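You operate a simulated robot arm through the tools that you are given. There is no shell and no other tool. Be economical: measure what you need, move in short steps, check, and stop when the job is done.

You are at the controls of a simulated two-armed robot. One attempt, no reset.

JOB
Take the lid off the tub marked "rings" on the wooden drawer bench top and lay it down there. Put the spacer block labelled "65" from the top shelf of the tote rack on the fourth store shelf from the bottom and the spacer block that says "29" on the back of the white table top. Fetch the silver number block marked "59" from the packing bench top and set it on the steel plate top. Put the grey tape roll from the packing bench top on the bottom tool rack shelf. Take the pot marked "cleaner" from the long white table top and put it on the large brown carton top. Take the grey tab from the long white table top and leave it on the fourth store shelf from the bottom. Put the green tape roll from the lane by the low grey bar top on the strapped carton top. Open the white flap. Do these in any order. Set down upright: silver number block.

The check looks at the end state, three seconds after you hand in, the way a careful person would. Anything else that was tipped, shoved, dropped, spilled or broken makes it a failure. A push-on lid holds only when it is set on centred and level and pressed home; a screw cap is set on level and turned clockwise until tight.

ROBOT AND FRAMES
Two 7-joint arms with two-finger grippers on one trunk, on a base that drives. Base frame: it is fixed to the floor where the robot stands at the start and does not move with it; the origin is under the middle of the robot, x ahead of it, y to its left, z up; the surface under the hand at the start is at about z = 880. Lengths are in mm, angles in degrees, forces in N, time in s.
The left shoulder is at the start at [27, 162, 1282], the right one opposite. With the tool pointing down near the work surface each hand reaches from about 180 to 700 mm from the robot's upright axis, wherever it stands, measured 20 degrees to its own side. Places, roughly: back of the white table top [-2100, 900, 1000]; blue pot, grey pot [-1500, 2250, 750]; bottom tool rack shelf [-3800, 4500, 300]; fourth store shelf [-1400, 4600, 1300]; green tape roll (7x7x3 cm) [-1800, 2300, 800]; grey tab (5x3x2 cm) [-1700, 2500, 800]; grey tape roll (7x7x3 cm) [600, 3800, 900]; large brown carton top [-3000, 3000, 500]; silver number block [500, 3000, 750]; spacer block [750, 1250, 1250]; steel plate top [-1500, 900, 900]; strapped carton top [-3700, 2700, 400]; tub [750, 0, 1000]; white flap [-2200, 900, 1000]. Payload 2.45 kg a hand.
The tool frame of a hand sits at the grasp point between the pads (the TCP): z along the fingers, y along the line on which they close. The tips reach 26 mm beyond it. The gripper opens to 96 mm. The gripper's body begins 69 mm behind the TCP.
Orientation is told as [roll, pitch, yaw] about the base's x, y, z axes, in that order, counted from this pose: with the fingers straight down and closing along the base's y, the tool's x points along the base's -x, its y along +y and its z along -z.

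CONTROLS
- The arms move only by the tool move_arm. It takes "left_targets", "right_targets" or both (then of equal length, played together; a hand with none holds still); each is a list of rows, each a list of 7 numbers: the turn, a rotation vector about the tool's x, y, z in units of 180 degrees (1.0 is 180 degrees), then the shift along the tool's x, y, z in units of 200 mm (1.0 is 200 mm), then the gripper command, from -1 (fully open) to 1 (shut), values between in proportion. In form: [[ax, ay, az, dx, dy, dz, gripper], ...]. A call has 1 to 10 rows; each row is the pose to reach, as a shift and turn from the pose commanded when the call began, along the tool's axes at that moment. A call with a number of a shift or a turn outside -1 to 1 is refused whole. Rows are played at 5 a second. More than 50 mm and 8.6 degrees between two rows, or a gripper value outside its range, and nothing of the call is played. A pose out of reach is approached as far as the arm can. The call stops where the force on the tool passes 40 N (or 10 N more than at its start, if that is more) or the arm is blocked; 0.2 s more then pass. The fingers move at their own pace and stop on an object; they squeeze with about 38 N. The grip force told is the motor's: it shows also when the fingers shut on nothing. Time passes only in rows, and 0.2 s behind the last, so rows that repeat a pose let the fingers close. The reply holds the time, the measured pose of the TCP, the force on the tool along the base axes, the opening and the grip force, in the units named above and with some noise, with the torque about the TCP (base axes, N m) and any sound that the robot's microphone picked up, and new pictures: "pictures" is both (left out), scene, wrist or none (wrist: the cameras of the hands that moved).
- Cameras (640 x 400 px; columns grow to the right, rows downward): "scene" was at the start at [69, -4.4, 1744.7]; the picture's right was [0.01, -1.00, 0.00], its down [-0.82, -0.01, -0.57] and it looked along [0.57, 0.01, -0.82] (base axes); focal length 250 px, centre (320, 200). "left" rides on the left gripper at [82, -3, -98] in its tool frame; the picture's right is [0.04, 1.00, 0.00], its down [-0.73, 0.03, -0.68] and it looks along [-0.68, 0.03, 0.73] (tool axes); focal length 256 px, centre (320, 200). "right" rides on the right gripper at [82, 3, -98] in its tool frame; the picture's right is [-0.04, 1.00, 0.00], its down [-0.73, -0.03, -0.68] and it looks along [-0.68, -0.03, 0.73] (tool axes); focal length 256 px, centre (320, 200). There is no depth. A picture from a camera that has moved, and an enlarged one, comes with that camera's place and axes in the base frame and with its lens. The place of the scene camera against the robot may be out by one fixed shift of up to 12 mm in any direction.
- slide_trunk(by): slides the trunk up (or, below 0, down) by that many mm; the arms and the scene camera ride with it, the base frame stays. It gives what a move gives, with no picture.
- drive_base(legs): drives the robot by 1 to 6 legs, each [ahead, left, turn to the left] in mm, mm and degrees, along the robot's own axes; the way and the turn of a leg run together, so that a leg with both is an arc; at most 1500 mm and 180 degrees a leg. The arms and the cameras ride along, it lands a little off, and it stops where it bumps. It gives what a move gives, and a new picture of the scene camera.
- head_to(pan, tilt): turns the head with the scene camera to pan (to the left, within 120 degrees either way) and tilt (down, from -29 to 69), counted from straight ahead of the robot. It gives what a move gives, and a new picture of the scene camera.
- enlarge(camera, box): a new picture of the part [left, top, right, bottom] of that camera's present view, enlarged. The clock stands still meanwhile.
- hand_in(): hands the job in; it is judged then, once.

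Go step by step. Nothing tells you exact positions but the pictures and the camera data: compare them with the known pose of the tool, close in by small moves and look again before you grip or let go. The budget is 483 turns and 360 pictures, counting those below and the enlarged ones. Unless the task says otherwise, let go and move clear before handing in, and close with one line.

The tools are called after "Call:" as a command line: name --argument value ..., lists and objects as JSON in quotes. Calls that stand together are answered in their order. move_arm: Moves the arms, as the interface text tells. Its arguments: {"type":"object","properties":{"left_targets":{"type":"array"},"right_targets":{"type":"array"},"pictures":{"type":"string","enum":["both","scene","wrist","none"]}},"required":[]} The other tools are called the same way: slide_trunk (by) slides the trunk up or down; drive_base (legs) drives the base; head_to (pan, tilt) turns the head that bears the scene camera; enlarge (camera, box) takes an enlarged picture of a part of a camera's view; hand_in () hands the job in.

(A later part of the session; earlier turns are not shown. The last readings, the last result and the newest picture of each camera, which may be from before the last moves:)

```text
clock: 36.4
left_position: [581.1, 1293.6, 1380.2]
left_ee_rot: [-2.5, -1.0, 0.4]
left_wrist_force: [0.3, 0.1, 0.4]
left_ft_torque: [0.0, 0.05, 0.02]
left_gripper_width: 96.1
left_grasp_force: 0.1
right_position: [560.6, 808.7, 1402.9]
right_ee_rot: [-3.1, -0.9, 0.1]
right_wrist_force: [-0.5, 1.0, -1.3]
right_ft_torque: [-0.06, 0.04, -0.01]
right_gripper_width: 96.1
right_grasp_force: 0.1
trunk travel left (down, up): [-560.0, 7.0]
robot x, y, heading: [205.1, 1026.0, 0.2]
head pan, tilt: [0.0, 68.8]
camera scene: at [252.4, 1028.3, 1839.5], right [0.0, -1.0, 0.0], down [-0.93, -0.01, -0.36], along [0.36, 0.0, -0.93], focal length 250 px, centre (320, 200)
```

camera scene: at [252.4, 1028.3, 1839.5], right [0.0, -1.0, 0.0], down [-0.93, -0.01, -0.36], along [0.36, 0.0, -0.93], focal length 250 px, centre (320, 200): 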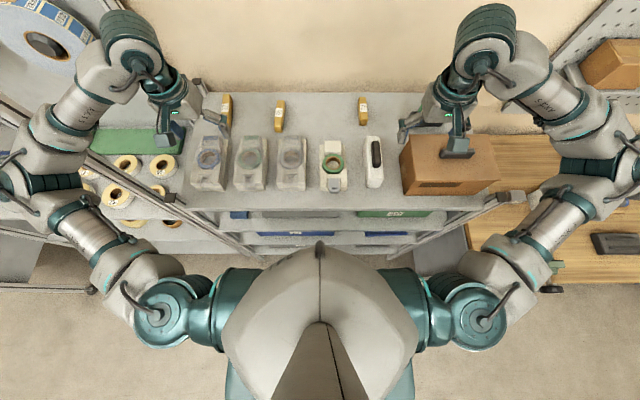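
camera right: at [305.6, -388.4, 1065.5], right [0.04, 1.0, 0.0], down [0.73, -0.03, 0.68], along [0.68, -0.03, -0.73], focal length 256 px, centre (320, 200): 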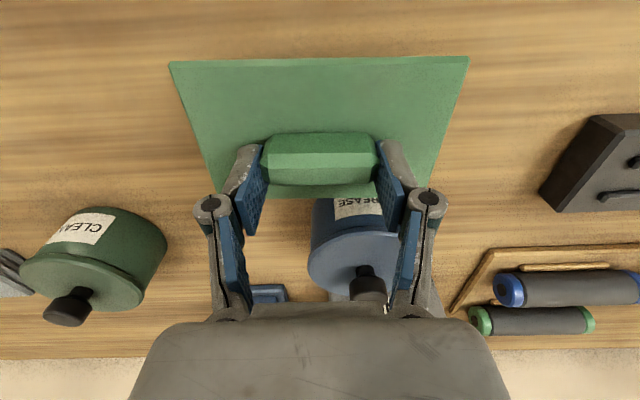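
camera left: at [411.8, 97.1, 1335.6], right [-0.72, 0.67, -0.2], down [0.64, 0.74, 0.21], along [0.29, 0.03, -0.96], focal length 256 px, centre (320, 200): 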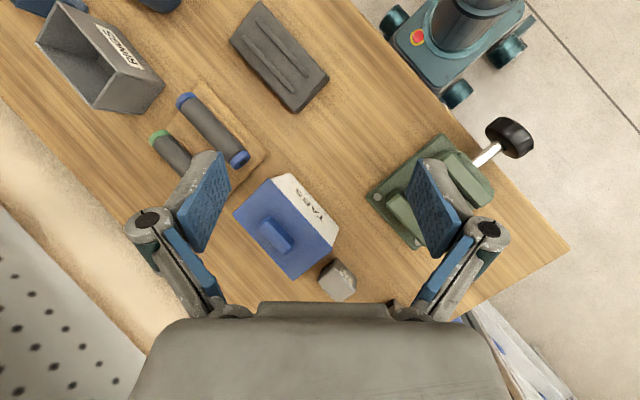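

Base is level again, standing off the rack (base front reaches about 240 mm). Both hands can reach from here; I'll move them over the blocks and level them.

Call:
move_arm --left_targets '[[-0.0023, 0.0009, 0, -0.15, -0.108, 0.05, -1], [-0.0046, 0.0019, 0, -0.3, -0.217, 0.1, -1], [-0.007, 0.0028, 0, -0.45, -0.325, 0.15, -1], [-0.0093, 0.0037, 0, -0.6, -0.433, 0.2, -1], [-0.0116, 0.0046, 0, -0.75, -0.542, 0.25, -1], [-0.0139, 0.0056, 0, -0.9, -0.65, 0.3, -1]]' --right_targets '[[-0.0029, 0.0008, 0, -0.15, 0.067, 0.05, -1], [-0.0057, 0.0017, 0, -0.3, 0.133, 0.1, -1], [-0.0086, 0.0025, 0, -0.45, 0.2, 0.15, -1], [-0.0115, 0.0033, 0, -0.6, 0.267, 0.2, -1], [-0.0143, 0.0042, 0, -0.75, 0.333, 0.25, -1], [-0.0172, 0.005, 0, -0.9, 0.4, 0.3, -1]]' --pictures "wrist"

```text
clock: 37.8
left_position: [765.5, 1153.2, 1332.2]
left_ee_rot: [0.4, -0.1, 0.4]
left_wrist_force: [-0.2, 0.5, 1.2]
left_ft_torque: [0.03, 0.0, 0.02]
left_gripper_width: 95.8
left_grasp_force: 0.1
right_position: [744.2, 875.5, 1337.6]
right_ee_rot: [0.5, 0.2, 0.0]
right_wrist_force: [0.6, 0.6, -0.7]
right_ft_torque: [0.0, -0.02, 0.01]
right_gripper_width: 95.8
right_grasp_force: 0.0
trunk travel left (down, up): [-560.0, 7.0]
robot x, y, heading: [200.0, 1025.7, 0.2]
head pan, tilt: [0.0, 68.8]
camera right: at [663.8, 878.7, 1436.8], right [0.04, 1.0, 0.01], down [0.73, -0.03, 0.68], along [0.68, -0.02, -0.74], focal length 256 px, centre (320, 200)
camera left: at [683.6, 1149.2, 1430.0], right [-0.05, 1.0, 0.01], down [0.73, 0.03, 0.68], along [0.68, 0.04, -0.73], focal length 256 px, centre (320, 200)
```

right: 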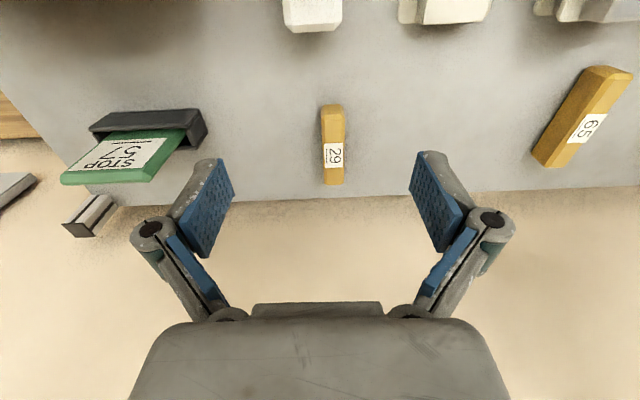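
left: 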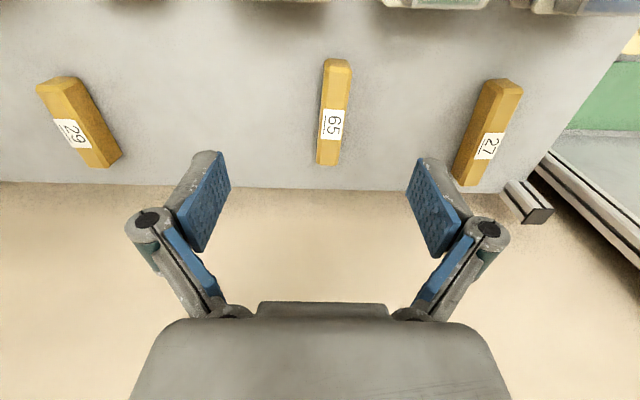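

Call:
move_arm --left_targets '[[0, 0, 0, -0.1, 0.05, 0.15, -1], [0, 0, 0, -0.2, 0.09, 0.32, -1], [0, 0, 0, -0.2175, 0.095, 0.5, -1], [0, 0, 0, -0.2175, 0.095, 0.66, -1]]' --right_targets '[[0, 0, 0, -0.15, 0.03, 0.17, -1], [0, 0, 0, -0.3, 0.06, 0.34, -1], [0, 0, 0, -0.42, 0.078, 0.52, -1], [0, 0, 0, -0.42, 0.078, 0.69, -1]]' --pictures "wrist"

```text
clock: 38.8
left_position: [804.1, 1175.4, 1198.8]
left_ee_rot: [0.3, -0.3, 0.3]
left_wrist_force: [0.6, -0.4, -1.3]
left_ft_torque: [-0.03, -0.01, 0.01]
left_gripper_width: 95.9
left_grasp_force: 0.0
right_position: [825.7, 893.4, 1202.3]
right_ee_rot: [0.4, -0.1, 0.0]
right_wrist_force: [0.0, 0.7, -0.3]
right_ft_torque: [0.04, 0.01, -0.01]
right_gripper_width: 95.6
right_grasp_force: 0.0
trunk travel left (down, up): [-560.0, 7.0]
robot x, y, heading: [199.9, 1023.7, -0.0]
head pan, tilt: [0.0, 68.8]
camera right: at [744.3, 896.9, 1300.6], right [0.04, 1.0, 0.01], down [0.73, -0.03, 0.68], along [0.68, -0.02, -0.73], focal length 256 px, centre (320, 200)
camera left: at [722.5, 1171.9, 1296.0], right [-0.05, 1.0, 0.0], down [0.73, 0.03, 0.68], along [0.68, 0.04, -0.73], focal length 256 px, centre (320, 200)
```

right: 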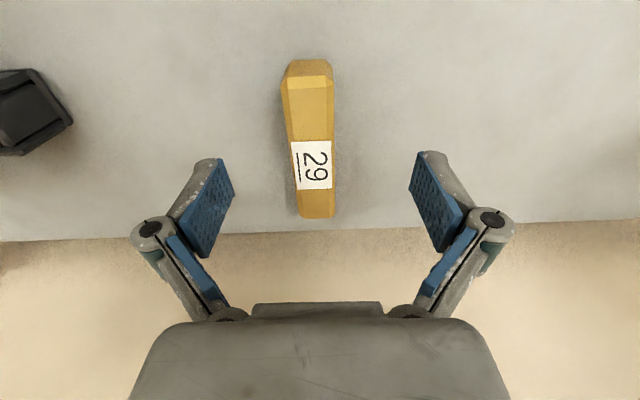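
left: 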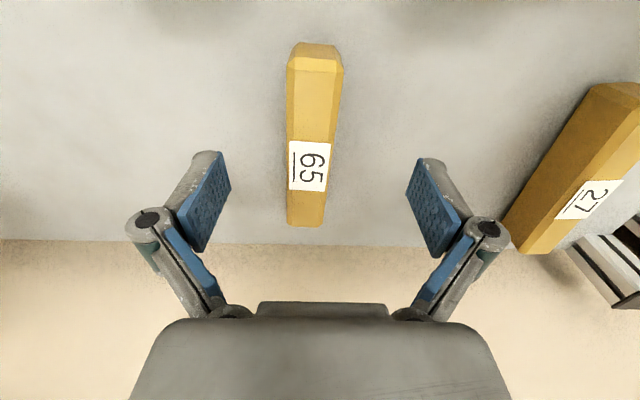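

Call:
move_arm --left_targets '[[0, 0, 0, -0.02, -0.01, 0.06, -1], [0, 0, 0, -0.035, -0.015, 0.12, -1]]' --right_targets '[[0, 0, 0, -0.02, -0.01, 0.06, -1], [0, 0, 0, -0.04, -0.015, 0.13, -1]]' --pictures "wrist"

```text
clock: 39.4
left_position: [813.4, 1174.4, 1173.8]
left_ee_rot: [0.3, -0.1, 0.3]
left_wrist_force: [0.2, 0.2, 0.6]
left_ft_torque: [0.01, -0.05, 0.0]
left_gripper_width: 96.0
left_grasp_force: 0.0
right_position: [834.5, 893.3, 1175.5]
right_ee_rot: [0.2, 0.0, -0.1]
right_wrist_force: [0.1, 0.7, 0.6]
right_ft_torque: [-0.03, 0.02, -0.01]
right_gripper_width: 95.8
right_grasp_force: 0.0
trunk travel left (down, up): [-560.0, 7.0]
robot x, y, heading: [199.5, 1022.5, -0.2]
head pan, tilt: [0.0, 68.8]
camera right: at [753.4, 896.0, 1274.0], right [0.04, 1.0, 0.0], down [0.73, -0.03, 0.68], along [0.68, -0.02, -0.73], focal length 256 px, centre (320, 200)
camera left: at [731.5, 1170.7, 1271.8], right [-0.05, 1.0, 0.0], down [0.73, 0.03, 0.68], along [0.68, 0.03, -0.73], focal length 256 px, centre (320, 200)
```

right: 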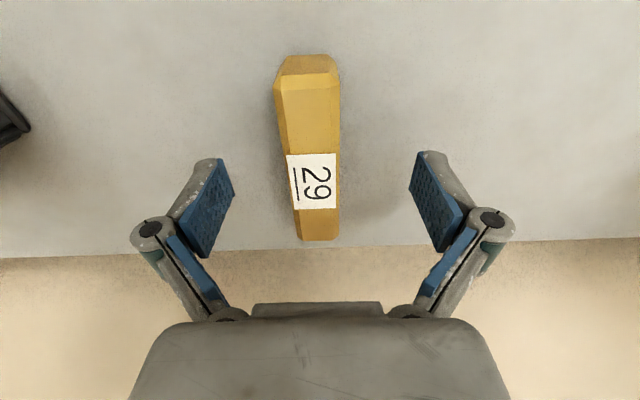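
left: 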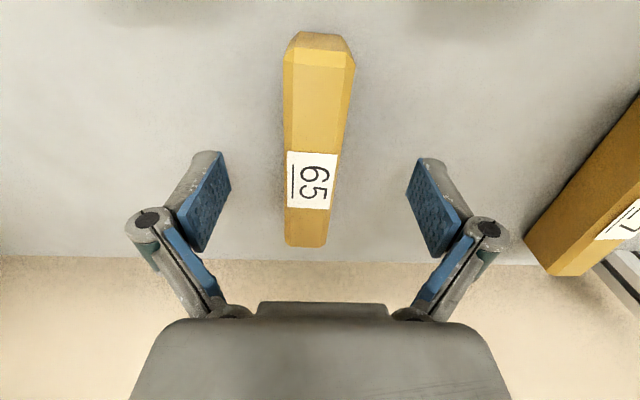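

Call:
move_arm --left_targets '[[0, 0, 0, 0, -0.01, 0.02, -1], [0, 0, 0, 0, -0.02, 0.04, -1]]' --right_targets '[[0, 0, 0, 0, -0.02, 0.02, -1], [0, 0, 0, 0, -0.03, 0.04, -1]]' --pictures "none"

```text
clock: 40.0
left_position: [812.4, 1167.4, 1166.9]
left_ee_rot: [0.3, -0.1, 0.3]
left_wrist_force: [0.2, -0.5, 0.2]
left_ft_torque: [0.01, -0.01, -0.02]
left_gripper_width: 96.0
left_grasp_force: 0.0
right_position: [834.1, 885.2, 1168.6]
right_ee_rot: [0.4, -0.1, 0.0]
right_wrist_force: [0.3, 1.0, -0.1]
right_ft_torque: [0.0, 0.0, -0.01]
right_gripper_width: 95.9
right_grasp_force: 0.1
trunk travel left (down, up): [-560.0, 7.0]
robot x, y, heading: [203.5, 1024.6, 0.0]
head pan, tilt: [0.0, 68.8]
```

Call:
move_arm --left_targets '[[0, 0, 0, 0, 0, 0, 0], [0, 0, 0, 0, 0, 0, 1], [0, 0, 0, 0, 0, 0, 1], [0, 0, 0, 0, 0, 0, 1]]' --right_targets '[[0, 0, 0, 0, 0, 0, 0], [0, 0, 0, 0, 0, 0, 1], [0, 0, 0, 0, 0, 0, 1], [0, 0, 0, 0, 0, 0, 1]]' --pictures "wrist"

```text
clock: 41.0
left_position: [811.9, 1168.1, 1167.1]
left_ee_rot: [0.2, -0.2, 0.4]
left_wrist_force: [0.8, 0.3, 3.9]
left_ft_torque: [-0.08, 0.03, 0.07]
left_gripper_width: 25.1
left_grasp_force: 38.0
right_position: [833.8, 886.5, 1170.7]
right_ee_rot: [0.3, -0.2, -0.1]
right_wrist_force: [1.0, 0.0, 1.8]
right_ft_torque: [-0.01, 0.03, -0.01]
right_gripper_width: 25.2
right_grasp_force: 37.9
trunk travel left (down, up): [-560.0, 7.0]
robot x, y, heading: [199.3, 1024.1, 0.0]
head pan, tilt: [0.0, 68.8]
camera right: at [751.8, 889.9, 1268.2], right [0.04, 1.0, 0.01], down [0.73, -0.03, 0.68], along [0.68, -0.02, -0.73], focal length 256 px, centre (320, 200)
camera left: at [730.2, 1164.8, 1264.7], right [-0.05, 1.0, 0.0], down [0.73, 0.03, 0.68], along [0.68, 0.03, -0.73], focal length 256 px, centre (320, 200)
```

right: 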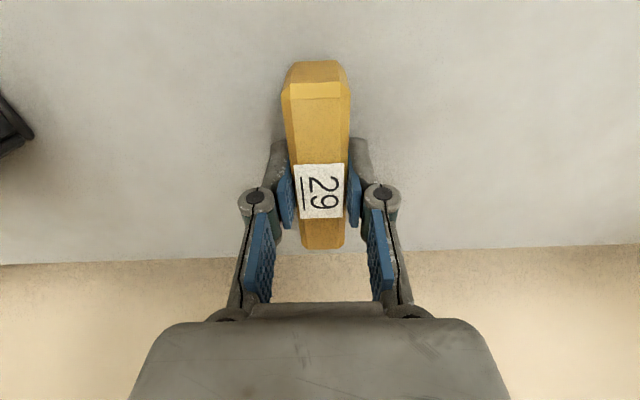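
left: 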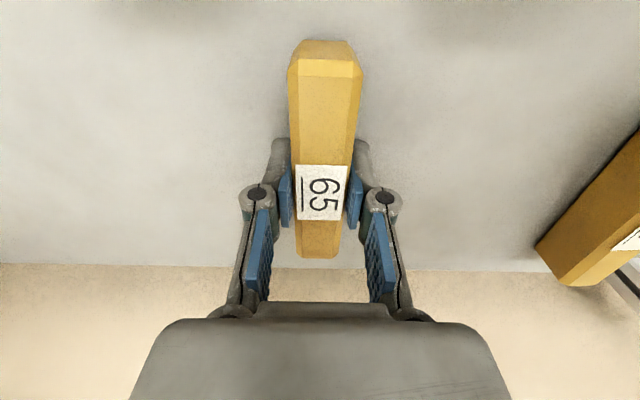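

Both blocks gripped. Lifting both hands.

Call:
move_arm --left_targets '[[0, 0, 0, 0, 0, -0.1, 1], [0, 0, 0, 0, 0, -0.3, 1], [0, 0, 0, 0, 0, -0.5, 1], [0, 0, 0, 0.05, 0, -0.7, 1], [0, 0, 0, 0.2, 0, -0.9, 1], [0, 0, 0, 0.4, 0, -1, 1], [0, 0, 0, 0.6, 0, -1, 1], [0, 0, 0, 0.8, 0, -1, 1], [0, 0, 0, 1, 0, -1, 1]]' --right_targets '[[0, 0, 0, 0, 0, -0.1, 1], [0, 0, 0, 0, 0, -0.3, 1], [0, 0, 0, 0, 0, -0.5, 1], [0, 0, 0, 0.05, 0, -0.7, 1], [0, 0, 0, 0.2, 0, -0.9, 1], [0, 0, 0, 0.4, 0, -1, 1], [0, 0, 0, 0.6, 0, -1, 1], [0, 0, 0, 0.8, 0, -1, 1], [0, 0, 0, 1, 0, -1, 1]]' --pictures "scene"

```text
clock: 43.0
left_position: [606.4, 1164.4, 1369.5]
left_ee_rot: [0.3, -0.4, 0.5]
left_wrist_force: [-0.7, 0.0, -0.4]
left_ft_torque: [0.0, 0.0, -0.01]
left_gripper_width: 25.0
left_grasp_force: 37.2
right_position: [626.3, 883.9, 1371.5]
right_ee_rot: [0.3, -0.3, 0.0]
right_wrist_force: [0.2, 0.7, 0.1]
right_ft_torque: [-0.02, -0.05, 0.0]
right_gripper_width: 25.4
right_grasp_force: 37.7
trunk travel left (down, up): [-560.0, 7.0]
robot x, y, heading: [196.8, 1023.5, 0.2]
head pan, tilt: [0.0, 68.8]
camera scene: at [245.6, 1018.5, 1839.7], right [0.0, -1.0, 0.0], down [-0.93, 0.0, -0.36], along [0.36, 0.0, -0.93], focal length 250 px, centre (320, 200)
```

scene: 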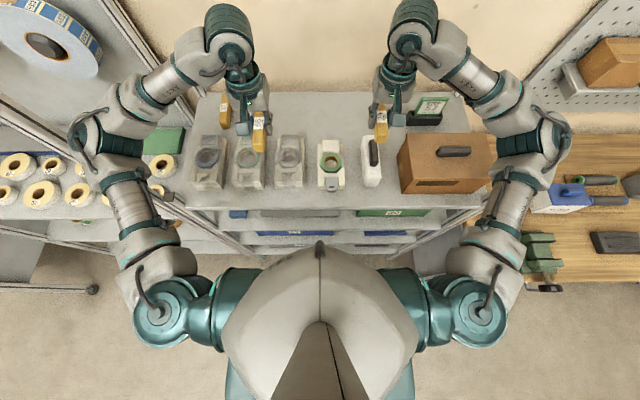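

Both blocks lifted. I'll back away, turn to face the white table, and look.

Call:
drive_base --legs '[[-450, 0, 0], [0, 0, 180]]'

Call:
head_to --pan 0 --tilt 25

```text
clock: 53.0
left_position: [-652.7, 883.4, 1369.4]
left_ee_rot: [0.3, -0.2, -179.2]
left_wrist_force: [1.2, -0.5, -1.1]
left_ft_torque: [0.01, 0.01, 0.0]
left_gripper_width: 25.2
left_grasp_force: 38.1
right_position: [-672.6, 1160.8, 1368.8]
right_ee_rot: [0.4, -0.1, -179.7]
right_wrist_force: [-0.1, -0.6, -0.7]
right_ft_torque: [-0.01, 0.01, -0.03]
right_gripper_width: 25.2
right_grasp_force: 38.3
trunk travel left (down, up): [-560.0, 7.0]
robot x, y, heading: [-237.2, 1025.2, -179.4]
head pan, tilt: [0.0, 68.8]
camera scene: at [-280.2, 1017.1, 1839.5], right [-0.01, 1.0, 0.0], down [0.93, 0.01, -0.36], along [-0.36, 0.0, -0.93], focal length 250 px, centre (320, 200)
```

scene: 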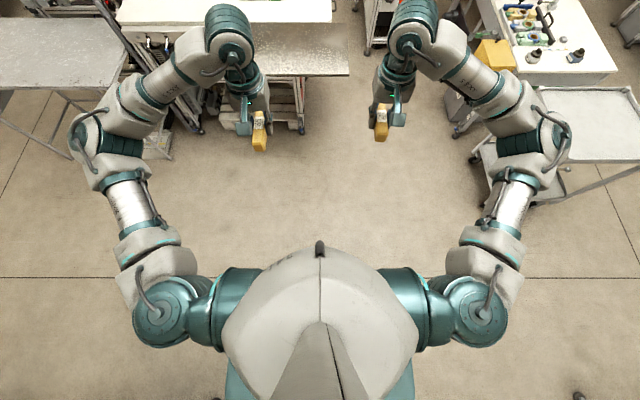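

```text
clock: 54.1
left_position: [-647.9, 880.9, 1369.1]
left_ee_rot: [0.3, -0.4, -179.3]
left_wrist_force: [0.1, 0.5, -0.9]
left_ft_torque: [0.01, -0.02, -0.02]
left_gripper_width: 25.1
left_grasp_force: 38.3
right_position: [-668.6, 1161.2, 1370.5]
right_ee_rot: [0.2, -0.3, -179.7]
right_wrist_force: [-1.4, 0.0, -0.5]
right_ft_torque: [0.0, 0.02, 0.02]
right_gripper_width: 25.3
right_grasp_force: 37.7
trunk travel left (down, up): [-560.0, 7.0]
robot x, y, heading: [-244.5, 1026.2, -179.5]
head pan, tilt: [0.0, 25.0]
camera scene: at [-316.3, 1016.6, 1898.8], right [-0.01, 1.0, 0.0], down [0.43, 0.0, -0.9], along [-0.9, -0.01, -0.43], focal length 250 px, centre (320, 200)
```

scene: 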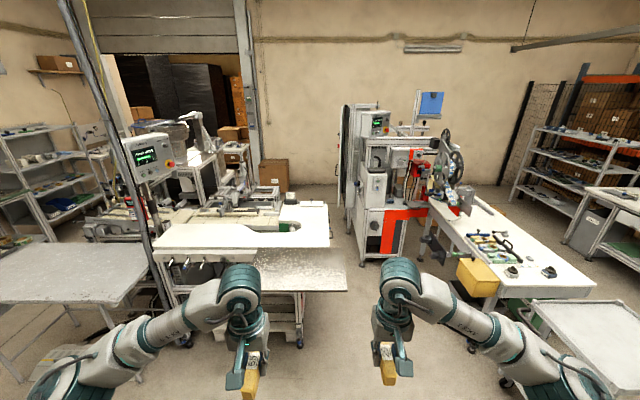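

Call:
enlarge --camera "scene" --box '[120, 140, 376, 300]'

Call:
enlarge --camera "scene" --box '[420, 200, 612, 320]'

```text
2.50 times, centred on (248, 220) of scene
camera zoom: at [-316.3, 1016.6, 1898.8], right [-0.01, 1.0, 0.0], down [0.43, 0.0, -0.9], along [-0.9, -0.01, -0.43], focal length 624 px, centre (500, 150)
```

zoom: 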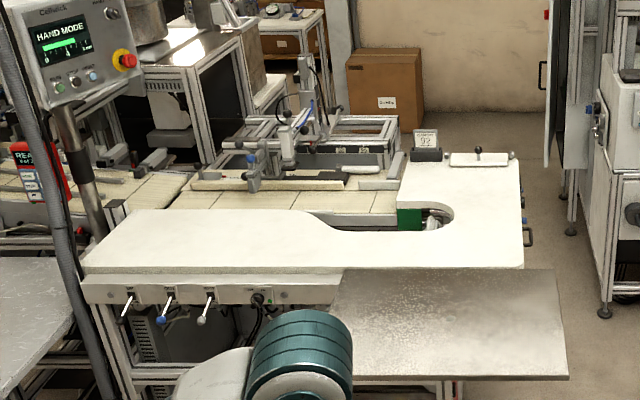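

```text
3.33 times, centred on (516, 260) of scene
camera zoom: at [-316.3, 1016.6, 1898.8], right [-0.01, 1.0, 0.0], down [0.43, 0.0, -0.9], along [-0.9, -0.01, -0.43], focal length 832 px, centre (-333, 0)
```

zoom: 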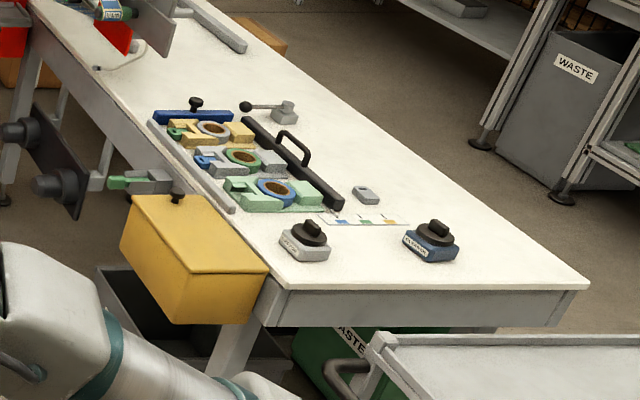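

The L-shaped white table has a flap with a black knob at its far end (about [-2140, 930]) and the steel plate on the near side. I'll drive round into the aisle on its right and face it from there.

Call:
drive_base --legs '[[700, -430, 0], [0, 0, 90], [0, -1080, 0]]'

Call:
head_to --pan -5 --tilt 50

```text
clock: 67.7
left_position: [-1939.7, 1037.8, 1368.5]
left_ee_rot: [-0.1, -0.4, -90.0]
left_wrist_force: [-0.2, 0.2, 0.3]
left_ft_torque: [-0.01, 0.0, 0.02]
left_gripper_width: 25.1
left_grasp_force: 38.0
right_position: [-2219.7, 1021.9, 1370.5]
right_ee_rot: [0.0, -0.3, -90.4]
right_wrist_force: [-0.1, -0.5, -1.4]
right_ft_torque: [-0.03, 0.01, -0.01]
right_gripper_width: 24.8
right_grasp_force: 38.2
trunk travel left (down, up): [-560.0, 7.0]
robot x, y, heading: [-2088.0, 1443.9, -90.2]
head pan, tilt: [0.0, 25.0]
camera scene: at [-2061.8, 1359.3, 1898.7], right [-1.0, 0.0, 0.01], down [-0.01, 0.43, -0.9], along [-0.01, -0.9, -0.43], focal length 250 px, centre (320, 200)
```

scene: 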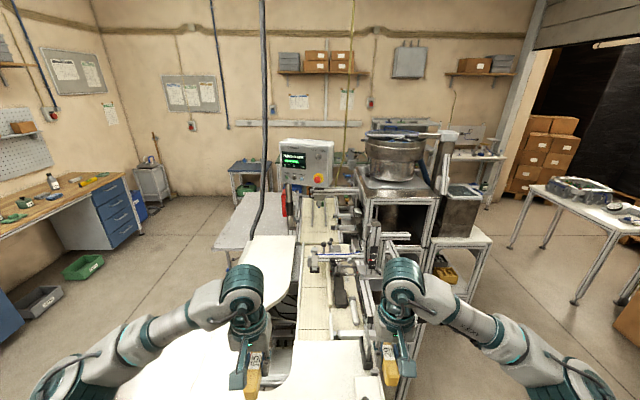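

```text
clock: 68.6
left_position: [-1937.1, 1042.4, 1370.7]
left_ee_rot: [0.1, -0.6, -89.9]
left_wrist_force: [0.8, 0.5, -0.7]
left_ft_torque: [0.01, 0.06, 0.01]
left_gripper_width: 24.9
left_grasp_force: 38.5
right_position: [-2218.6, 1024.0, 1372.8]
right_ee_rot: [0.0, -0.5, -90.3]
right_wrist_force: [0.8, 1.1, -0.7]
right_ft_torque: [-0.02, 0.03, 0.0]
right_gripper_width: 25.1
right_grasp_force: 38.1
trunk travel left (down, up): [-560.0, 7.0]
robot x, y, heading: [-2082.9, 1446.9, -90.3]
head pan, tilt: [-5.0, 50.0]
camera scene: at [-2066.4, 1374.9, 1861.4], right [-1.0, 0.09, 0.01], down [0.06, 0.77, -0.64], along [-0.06, -0.64, -0.77], focal length 250 px, centre (320, 200)
```

scene: 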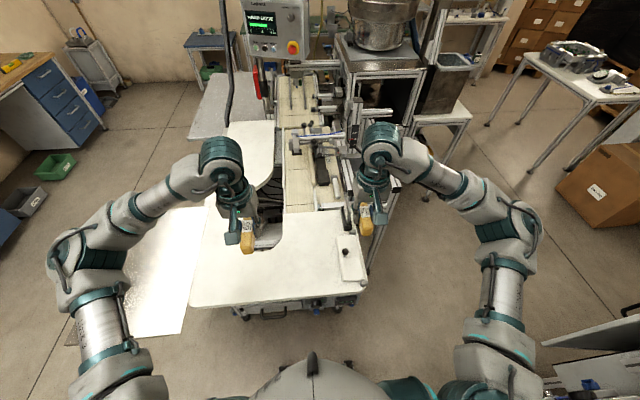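

Call:
enlarge --camera "scene" --box '[180, 180, 420, 330]'

Call:
enlarge --camera "scene" --box '[320, 220, 400, 270]'

Call:
move_arm --right_targets '[[0, 0, 0, 0, 0, 0, 1]]' --pictures "wrist"

```text
2.67 times, centred on (300, 255) of scene
camera zoom: at [-2066.4, 1374.9, 1861.4], right [-1.0, 0.09, 0.01], down [0.06, 0.77, -0.64], along [-0.06, -0.64, -0.77], focal length 666 px, centre (373, 53)
```

zoom: 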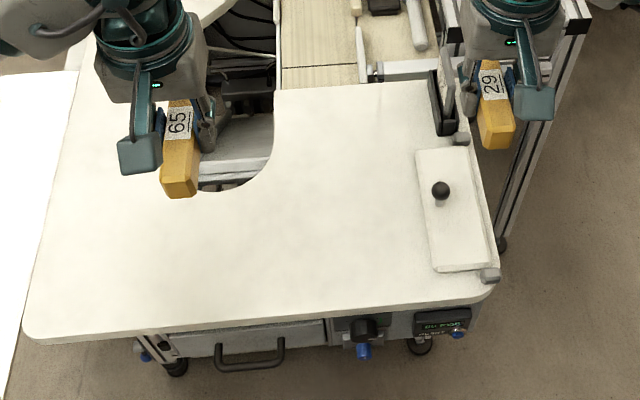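

```text
8.00 times, centred on (360, 245) of scene
camera zoom: at [-2066.4, 1374.9, 1861.4], right [-1.0, 0.09, 0.01], down [0.06, 0.77, -0.64], along [-0.06, -0.64, -0.77], focal length 1997 px, centre (0, -160)
```

zoom: 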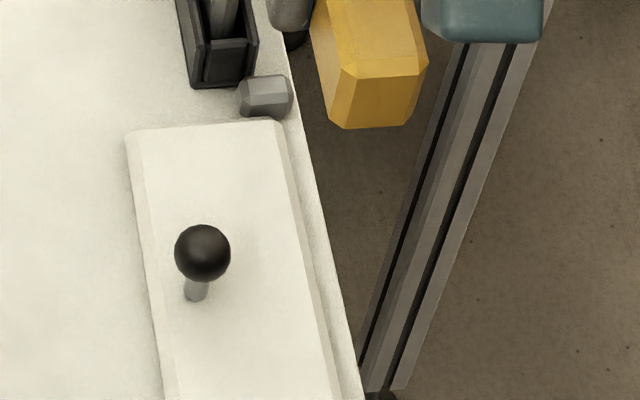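

```text
clock: 69.0
left_position: [-1961.7, 1041.7, 1371.8]
left_ee_rot: [0.8, -0.5, -90.1]
left_wrist_force: [-0.2, 0.1, -1.5]
left_ft_torque: [-0.02, 0.06, -0.01]
left_gripper_width: 25.2
left_grasp_force: 37.5
right_position: [-2242.7, 1024.6, 1370.9]
right_ee_rot: [0.9, -0.4, -90.4]
right_wrist_force: [0.8, 0.3, -0.7]
right_ft_torque: [-0.02, 0.0, -0.04]
right_gripper_width: 25.1
right_grasp_force: 37.6
trunk travel left (down, up): [-560.0, 7.0]
robot x, y, heading: [-2087.4, 1446.2, -90.2]
head pan, tilt: [-5.0, 50.0]
camera right: at [-2240.2, 1107.9, 1468.7], right [1.0, -0.05, 0.02], down [-0.05, -0.73, 0.68], along [-0.02, -0.68, -0.73], focal length 256 px, centre (320, 200)
```

right: 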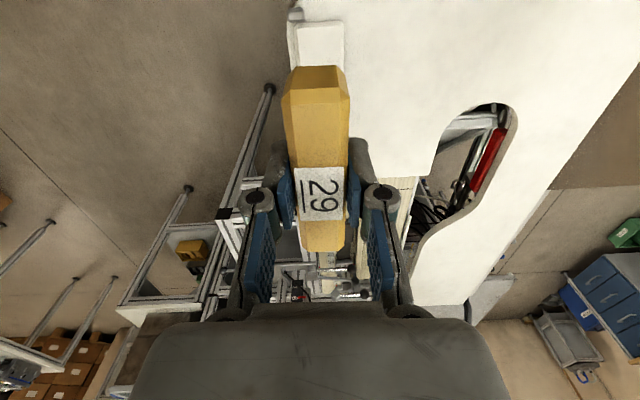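

The table top is at about z 940; the flap spans x -2270..-2188, y 820..1018 with its hinge on the -x edge and a black ball knob at about [-2208, 921, 998]. I'll lower the trunk and set block 29 down at about [-2100, 940].

Call:
slide_trunk --by -110

```text
clock: 70.4
left_position: [-1942.1, 1043.7, 1261.8]
left_ee_rot: [0.2, -0.5, -89.9]
left_wrist_force: [0.4, 0.2, -0.5]
left_ft_torque: [0.0, 0.03, 0.03]
left_gripper_width: 25.4
left_grasp_force: 37.6
right_position: [-2221.7, 1025.8, 1262.1]
right_ee_rot: [0.1, -0.5, -90.3]
right_wrist_force: [0.5, 0.3, -1.2]
right_ft_torque: [-0.05, 0.0, -0.02]
right_gripper_width: 25.1
right_grasp_force: 37.9
trunk travel left (down, up): [-450.0, 117.0]
robot x, y, heading: [-2081.8, 1446.6, -90.2]
head pan, tilt: [-5.0, 50.0]
```

Call:
move_arm --right_targets '[[0, 0, 0, -0.07, 0.1, 0.16, 1], [0, 0, 0, -0.14, 0.2, 0.32, 1], [0, 0, 0, -0.2, 0.3, 0.48, 1], [0, 0, 0, -0.27, 0.4, 0.64, 1], [0, 0, 0, -0.34, 0.5, 0.8, 1], [0, 0, 0, -0.405, 0.61, 0.95, 1]]' --pictures "both"

```text
clock: 71.8
left_position: [-1955.1, 1041.3, 1260.7]
left_ee_rot: [0.6, -0.5, -90.2]
left_wrist_force: [-0.2, 0.0, -0.8]
left_ft_torque: [0.0, -0.01, -0.02]
left_gripper_width: 25.2
left_grasp_force: 38.3
right_position: [-2112.2, 942.0, 1071.4]
right_ee_rot: [0.6, -0.5, -90.5]
right_wrist_force: [-0.1, 0.0, -1.3]
right_ft_torque: [0.05, -0.02, 0.02]
right_gripper_width: 25.0
right_grasp_force: 37.8
trunk travel left (down, up): [-450.0, 117.0]
robot x, y, heading: [-2082.5, 1445.7, -90.6]
head pan, tilt: [-5.0, 50.0]
camera scene: at [-2086.3, 1369.0, 1751.6], right [-1.0, 0.09, 0.0], down [0.07, 0.77, -0.64], along [-0.06, -0.64, -0.77], focal length 250 px, centre (320, 200)
camera right: at [-2108.7, 1025.1, 1169.5], right [1.0, -0.05, 0.01], down [-0.04, -0.73, 0.68], along [-0.02, -0.68, -0.73], focal length 256 px, centre (320, 200)
```

scene: 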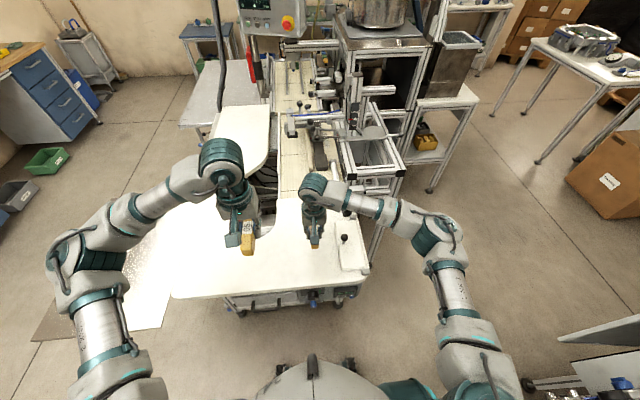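
right: 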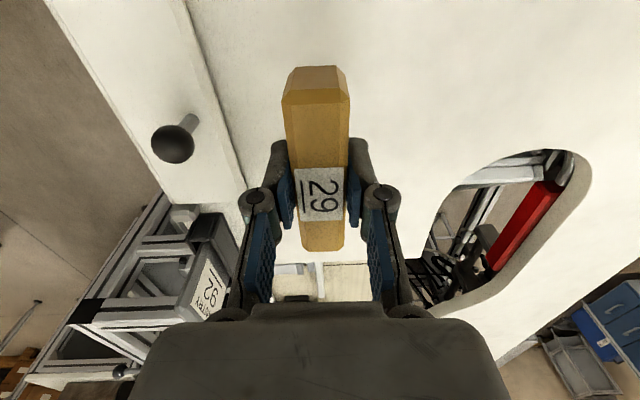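

Call:
move_arm --right_targets '[[0, 0, 0, 0, 0.03, 0.2, 1], [0, 0, 0, 0, 0.06, 0.38, 1], [0, 0, 0, 0, 0.06, 0.46, 1]]' --pictures "none"

```text
clock: 72.6
left_position: [-1947.5, 1043.3, 1261.0]
left_ee_rot: [0.3, -0.7, -90.0]
left_wrist_force: [0.2, 0.1, -0.9]
left_ft_torque: [0.0, -0.02, 0.01]
left_gripper_width: 25.3
left_grasp_force: 38.4
right_position: [-2091.2, 942.4, 979.1]
right_ee_rot: [0.4, -0.6, -90.4]
right_wrist_force: [0.5, -0.3, -0.1]
right_ft_torque: [0.04, 0.02, -0.05]
right_gripper_width: 25.1
right_grasp_force: 38.1
trunk travel left (down, up): [-450.0, 117.0]
robot x, y, heading: [-2082.2, 1445.7, -89.9]
head pan, tilt: [-5.0, 50.0]
```

Call:
move_arm --right_targets '[[0, 0, 0, 0, 0, 0.025, 1], [0, 0, 0, 0, 0, 0.05, 1]]' --pictures "none"

```text
clock: 73.3
left_position: [-1948.5, 1045.4, 1261.7]
left_ee_rot: [0.3, -0.6, -90.0]
left_wrist_force: [0.0, -0.4, -1.1]
left_ft_torque: [0.03, 0.04, 0.0]
left_gripper_width: 25.1
left_grasp_force: 38.5
right_position: [-2093.5, 940.3, 978.6]
right_ee_rot: [0.8, -1.2, -90.3]
right_wrist_force: [-1.9, 5.0, 15.3]
right_ft_torque: [0.03, 0.1, -0.07]
right_gripper_width: 25.0
right_grasp_force: 38.1
trunk travel left (down, up): [-450.0, 117.0]
robot x, y, heading: [-2086.3, 1444.3, -90.1]
head pan, tilt: [-5.0, 50.0]
stopped in row 2 (right hand): the force on the tool passed its limit at 41 N (the readings are from after the stop); the commanded pose is now the measured one
```

Block 29 is down on the table. Release and lift.

Call:
move_arm --right_targets '[[0, 0, 0, 0, 0, -0.005, 0.6], [0, 0, 0, 0, 0, -0.005, 0.2], [0, 0, 0, 0, 0, -0.005, 0.0], [0, 0, 0, 0, 0, -0.15, 0.0], [0, 0, 0, 0, 0, -0.35, 0], [0, 0, 0, 0, 0, -0.55, 0]]' --pictures "wrist"

```text
clock: 74.7
left_position: [-1950.6, 1046.0, 1262.4]
left_ee_rot: [0.4, -0.7, -90.0]
left_wrist_force: [-0.1, -0.3, -1.4]
left_ft_torque: [-0.04, -0.02, -0.01]
left_gripper_width: 25.1
left_grasp_force: 38.1
right_position: [-2099.3, 942.8, 1088.4]
right_ee_rot: [0.6, -1.1, -90.5]
right_wrist_force: [0.5, 0.6, 0.7]
right_ft_torque: [-0.02, -0.04, -0.01]
right_gripper_width: 48.1
right_grasp_force: 0.1
trunk travel left (down, up): [-450.0, 117.0]
robot x, y, heading: [-2081.4, 1442.6, -90.1]
head pan, tilt: [-5.0, 50.0]
camera right: at [-2096.1, 1026.9, 1186.2], right [1.0, -0.05, 0.01], down [-0.04, -0.72, 0.69], along [-0.02, -0.69, -0.72], focal length 256 px, centre (320, 200)
```

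right: 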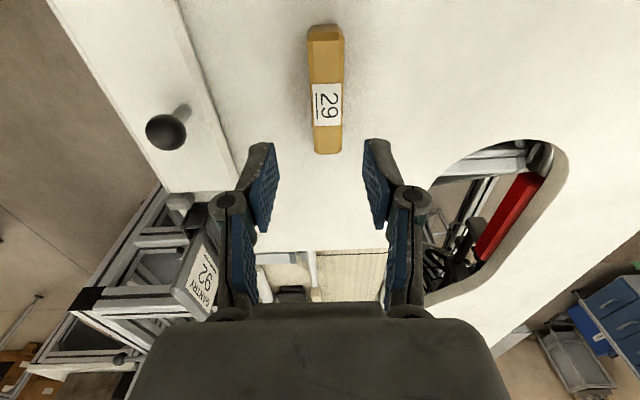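

Block 29 rests well. Next, the flap: I'll turn the right hand 90° so it closes along the hinge direction and bring it over the knob.

Call:
move_arm --right_targets '[[0, 0, 0.047, -0.01, -0.06, 0, 0], [0, 0, 0.094, -0.02, -0.12, 0, 0], [0, 0, 0.141, -0.03, -0.18, 0, 0], [0, 0, 0.188, -0.04, -0.24, 0, 0], [0, 0, 0.235, -0.05, -0.3, 0, 0], [0, 0, 0.282, -0.06, -0.36, 0, 0], [0, 0, 0.329, -0.07, -0.42, 0, 0], [0, 0, 0.376, -0.08, -0.48, 0, 0], [0, 0, 0.423, -0.09, -0.52, 0, 0], [0, 0, 0.47, -0.09, -0.55, 0, 0]]' --pictures "wrist"

```text
clock: 76.9
left_position: [-1950.1, 1044.4, 1262.3]
left_ee_rot: [0.5, -0.7, -90.0]
left_wrist_force: [1.0, -0.6, -1.0]
left_ft_torque: [-0.01, 0.01, 0.03]
left_gripper_width: 25.1
left_grasp_force: 38.3
right_position: [-2207.2, 924.9, 1085.9]
right_ee_rot: [1.1, 0.7, -175.2]
right_wrist_force: [-0.1, -0.1, 0.5]
right_ft_torque: [0.0, 0.0, -0.02]
right_gripper_width: 48.0
right_grasp_force: 0.0
trunk travel left (down, up): [-450.0, 117.0]
robot x, y, heading: [-2084.8, 1443.6, -90.4]
head pan, tilt: [-5.0, 50.0]
camera right: at [-2125.7, 930.6, 1185.4], right [0.04, -1.0, 0.02], down [-0.74, -0.02, 0.67], along [-0.67, -0.04, -0.74], focal length 256 px, centre (320, 200)
```

right: 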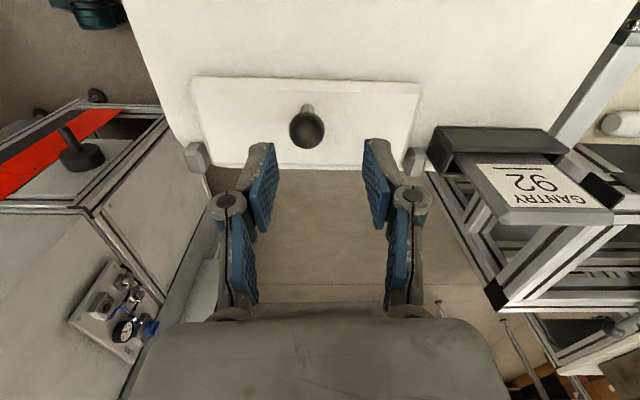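

The ball knob is at about [-2217, 934, 1004]. Going down over it with fingers partly open.

Call:
move_arm --right_targets '[[0, 0, 0.014, -0.05, -0.05, 0.0, 0], [0, 0, 0.027, -0.05, -0.05, 0.15, 0], [0, 0, 0.027, -0.05, -0.05, 0.25, 0]]' --pictures "wrist"

```text
clock: 77.7
left_position: [-1951.2, 1045.2, 1261.0]
left_ee_rot: [0.4, -0.7, -90.2]
left_wrist_force: [-0.5, -0.1, -0.2]
left_ft_torque: [0.01, 0.02, 0.01]
left_gripper_width: 24.9
left_grasp_force: 38.0
right_position: [-2215.1, 932.9, 1036.6]
right_ee_rot: [1.2, 0.8, -179.9]
right_wrist_force: [0.7, -0.1, -0.1]
right_ft_torque: [0.0, 0.04, 0.02]
right_gripper_width: 48.1
right_grasp_force: 0.0
trunk travel left (down, up): [-450.0, 117.0]
robot x, y, heading: [-2084.9, 1446.0, -90.3]
head pan, tilt: [-5.0, 50.0]
camera right: at [-2135.0, 932.5, 1135.0], right [-0.04, -1.0, 0.02], down [-0.74, 0.04, 0.67], along [-0.67, 0.01, -0.74], focal length 256 px, centre (320, 200)
```

right: 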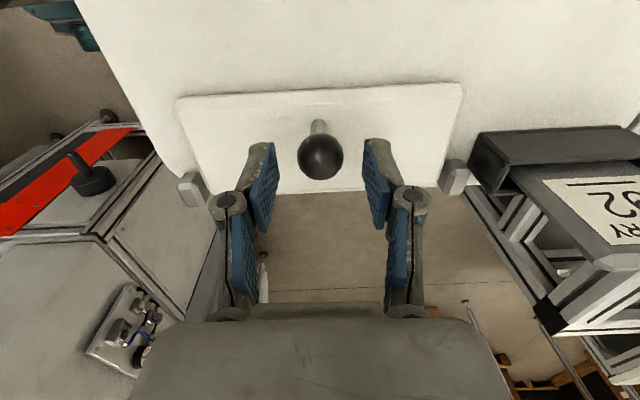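

Call:
move_arm --right_targets '[[0, 0, 0, 0, 0, 0.07, 0], [0, 0, 0, 0, 0, 0.14, 0], [0, 0, 0, 0, 0, 0.14, 0.5], [0, 0, 0, 0, 0, 0.14, 1], [0, 0, 0, 0, 0, 0.14, 1]]' --pictures "wrist"

```text
clock: 78.9
left_position: [-1950.1, 1045.7, 1262.1]
left_ee_rot: [0.4, -0.7, -90.0]
left_wrist_force: [-0.5, -0.2, -0.5]
left_ft_torque: [-0.02, 0.03, 0.01]
left_gripper_width: 25.3
left_grasp_force: 38.5
right_position: [-2216.4, 933.8, 1007.6]
right_ee_rot: [1.1, 0.7, -179.9]
right_wrist_force: [-0.6, 3.9, -3.1]
right_ft_torque: [-0.03, -0.07, -0.01]
right_gripper_width: 26.0
right_grasp_force: 44.9
trunk travel left (down, up): [-450.0, 117.0]
robot x, y, heading: [-2083.0, 1441.6, -90.1]
head pan, tilt: [-5.0, 50.0]
camera right: at [-2135.3, 931.7, 1107.0], right [-0.04, -1.0, 0.02], down [-0.74, 0.04, 0.67], along [-0.67, 0.01, -0.74], focal length 256 px, centre (320, 200)
```

right: 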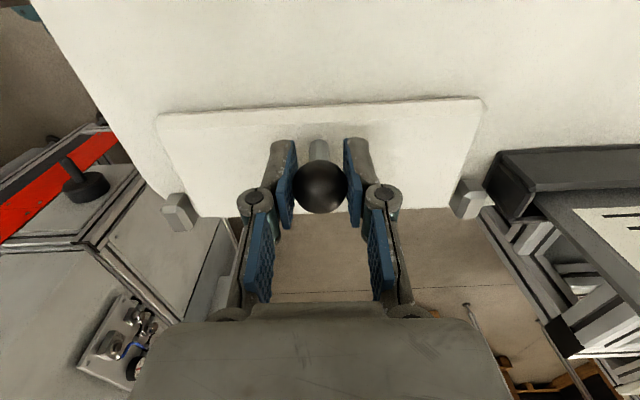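

Knob held. I'll lift it along its hinge arc, first 30°.

Call:
move_arm --right_targets '[[0, 0, 0, -0.0515, 0, -0.049, 1], [0, 0, 0, -0.11, 0, -0.09, 1], [0, 0, 0, -0.175, 0, -0.12, 1]]' --pictures "wrist"

```text
clock: 79.7
left_position: [-1947.8, 1045.1, 1263.0]
left_ee_rot: [0.3, -0.7, -90.0]
left_wrist_force: [-0.9, -0.4, -0.6]
left_ft_torque: [0.0, -0.01, 0.02]
left_gripper_width: 24.8
left_grasp_force: 38.2
right_position: [-2247.0, 932.0, 1033.6]
right_ee_rot: [1.2, 0.7, -179.8]
right_wrist_force: [15.3, 5.3, -11.3]
right_ft_torque: [-0.07, -1.25, 0.01]
right_gripper_width: 26.3
right_grasp_force: 45.1
trunk travel left (down, up): [-450.0, 117.0]
robot x, y, heading: [-2085.3, 1446.3, -89.7]
head pan, tilt: [-5.0, 50.0]
camera right: at [-2167.0, 931.9, 1132.9], right [-0.04, -1.0, 0.02], down [-0.74, 0.04, 0.67], along [-0.67, 0.01, -0.74], focal length 256 px, centre (320, 200)
```

right: 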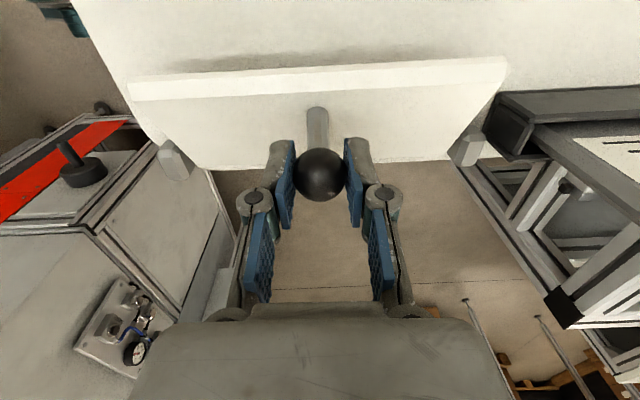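

Call:
move_arm --right_targets '[[0, 0.03, 0, -0.05, 0, -0.013, 1], [0, 0.06, 0, -0.105, 0, -0.024, 1], [0, 0.09, 0, -0.16, 0, -0.022, 1], [0, 0.12, 0, -0.21, 0, -0.019, 1]]' --pictures "wrist"

```text
clock: 80.7
left_position: [-1949.4, 1045.7, 1261.8]
left_ee_rot: [0.3, -0.7, -90.1]
left_wrist_force: [-0.5, 0.0, -0.8]
left_ft_torque: [-0.01, -0.03, -0.01]
left_gripper_width: 25.0
left_grasp_force: 37.9
right_position: [-2291.0, 931.2, 1036.9]
right_ee_rot: [1.4, 22.4, -179.4]
right_wrist_force: [16.5, -6.1, 7.9]
right_ft_torque: [-0.05, -1.36, -0.09]
right_gripper_width: 26.6
right_grasp_force: 44.5
trunk travel left (down, up): [-450.0, 117.0]
robot x, y, heading: [-2087.2, 1442.9, -90.0]
head pan, tilt: [-5.0, 50.0]
camera right: at [-2253.1, 932.0, 1158.3], right [-0.04, -1.0, 0.01], down [-0.94, 0.04, 0.35], along [-0.35, 0.01, -0.94], focal length 256 px, centre (320, 200)
```

right: 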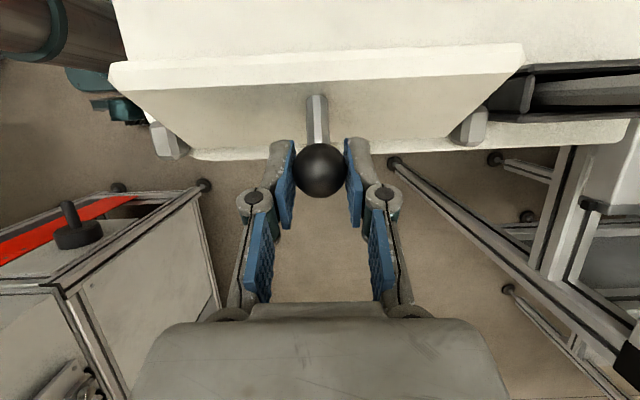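

Call:
move_arm --right_targets '[[0, 0.03, 0, -0.054, 0, -0.008, 1], [0, 0.06, 0, -0.108, 0, -0.008, 1], [0, 0.09, 0, -0.16, 0, 0.0, 1], [0, 0.12, 0, -0.213, 0, 0.012, 1], [0, 0.15, 0, -0.25, 0, 0.026, 1], [0, 0.17, 0, -0.28, 0, 0.04, 1]]' --pictures "both"

```text
clock: 82.2
left_position: [-1951.3, 1045.0, 1262.3]
left_ee_rot: [0.5, -0.7, -89.8]
left_wrist_force: [-1.2, -0.4, -0.5]
left_ft_torque: [0.02, -0.04, 0.03]
left_gripper_width: 25.2
left_grasp_force: 38.0
right_position: [-2334.0, 931.8, 1009.7]
right_ee_rot: [2.7, 54.1, -177.0]
right_wrist_force: [42.6, -8.4, 4.0]
right_ft_torque: [0.06, 0.66, -0.02]
right_gripper_width: 26.8
right_grasp_force: 45.5
trunk travel left (down, up): [-450.0, 117.0]
robot x, y, heading: [-2083.9, 1445.0, -90.2]
head pan, tilt: [-5.0, 50.0]
stopped in row 6 (right hand): the force on the tool passed its limit at 42 N (the readings are from after the stop); the commanded pose is now the measured one
camera scene: at [-2069.4, 1365.4, 1751.3], right [-1.0, 0.09, 0.01], down [0.06, 0.77, -0.64], along [-0.06, -0.63, -0.77], focal length 250 px, centre (320, 200)
camera right: at [-2365.7, 931.6, 1135.4], right [-0.01, -1.0, 0.0], down [-0.98, 0.01, -0.2], along [0.2, 0.0, -0.98], focal length 256 px, centre (320, 200)
```

scene: 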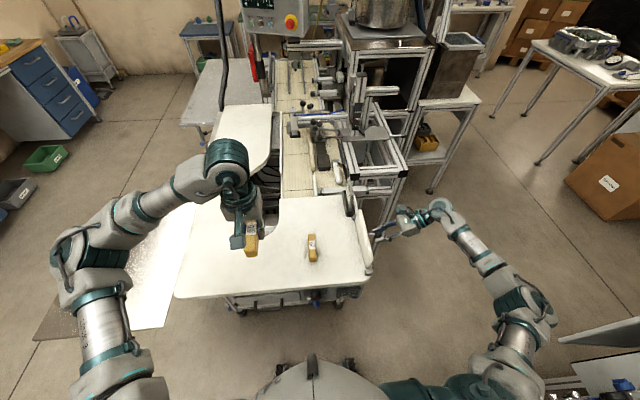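
right: 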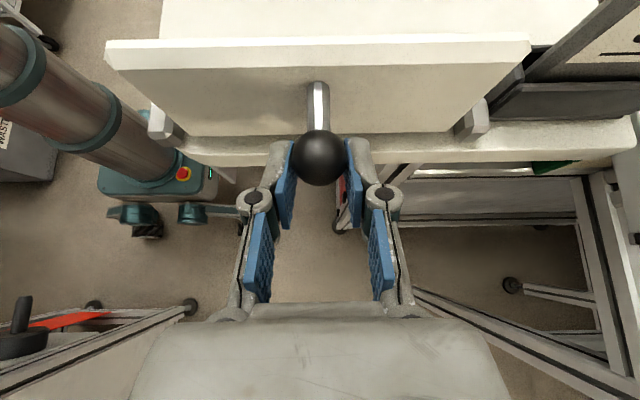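

The flap is past vertical and appears at its stop. I'll release the knob and back off along the fingers.

Call:
move_arm --right_targets '[[0, 0, 0, 0.0, 0, 0, 0.2], [0, 0, 0, 0, 0, 0, 0], [0, 0, 0, 0, 0, -0.1, 0], [0, 0, 0, 0, 0, -0.3, 0], [0, 0, 0, 0, 0, -0.5, 0]]' --pictures "wrist"

Call:
enlarge --camera "scene" --box '[300, 160, 460, 260]'

```text
clock: 83.4
left_position: [-1961.0, 1048.0, 1265.0]
left_ee_rot: [0.9, -0.7, -90.0]
left_wrist_force: [-1.0, -0.3, -0.8]
left_ft_torque: [0.0, -0.04, 0.02]
left_gripper_width: 25.1
left_grasp_force: 37.4
right_position: [-2430.3, 933.0, 1067.3]
right_ee_rot: [2.6, 53.7, -177.7]
right_wrist_force: [0.4, -0.3, -1.2]
right_ft_torque: [0.01, -0.01, 0.02]
right_gripper_width: 48.0
right_grasp_force: 0.0
trunk travel left (down, up): [-450.0, 117.0]
robot x, y, heading: [-2079.4, 1443.7, -89.8]
head pan, tilt: [-5.0, 50.0]
camera right: at [-2461.0, 934.8, 1192.4], right [-0.02, -1.0, -0.01], down [-0.98, 0.02, -0.19], along [0.19, 0.0, -0.98], focal length 256 px, centre (320, 200)
```

right: 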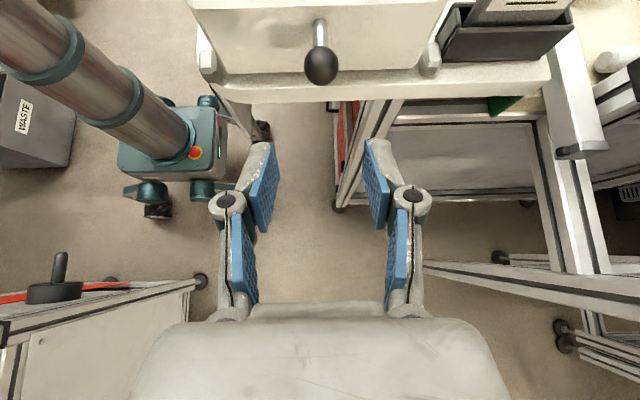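

```text
4.00 times, centred on (380, 210) of scene
camera zoom: at [-2091.9, 1370.6, 1751.6], right [-1.0, 0.09, 0.0], down [0.07, 0.77, -0.64], along [-0.05, -0.64, -0.77], focal length 998 px, centre (80, 160)
```

zoom: 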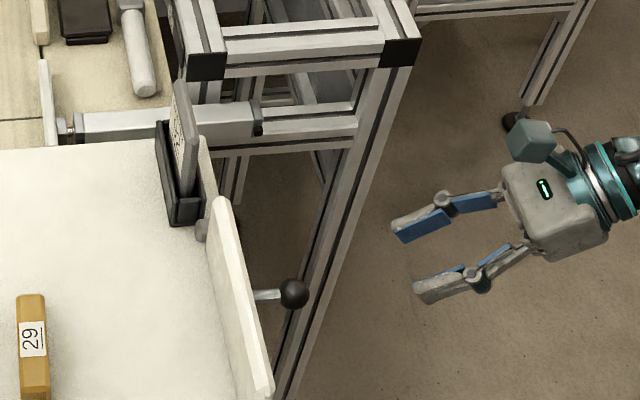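

Block and flap look right and the flap stays open. I'll bring the right hand back up to a neutral pose.

Call:
move_arm --right_targets '[[0, -0.043, 0, 0.086, -0.07, -0.063, 0], [0, -0.086, 0, 0.17, -0.14, -0.126, 0], [0, -0.129, 0, 0.257, -0.21, -0.19, 0], [0, -0.171, 0, 0.34, -0.28, -0.25, 0], [0, -0.214, 0, 0.43, -0.36, -0.31, 0], [0, -0.257, 0, 0.51, -0.43, -0.38, 0], [0, -0.3, 0, 0.6, -0.5, -0.44, 0]]' --pictures "none"

```text
clock: 85.0
left_position: [-1948.7, 1048.6, 1262.5]
left_ee_rot: [0.4, -0.8, -89.9]
left_wrist_force: [-0.7, 0.3, -0.7]
left_ft_torque: [-0.01, -0.01, 0.03]
left_gripper_width: 24.9
left_grasp_force: 37.7
right_position: [-2418.0, 1040.2, 1216.8]
right_ee_rot: [1.6, -0.8, -179.8]
right_wrist_force: [-0.6, -0.3, 0.0]
right_ft_torque: [-0.01, -0.01, -0.02]
right_gripper_width: 48.1
right_grasp_force: 0.1
trunk travel left (down, up): [-450.0, 117.0]
robot x, y, heading: [-2081.9, 1445.9, -90.0]
head pan, tilt: [-5.0, 50.0]
```

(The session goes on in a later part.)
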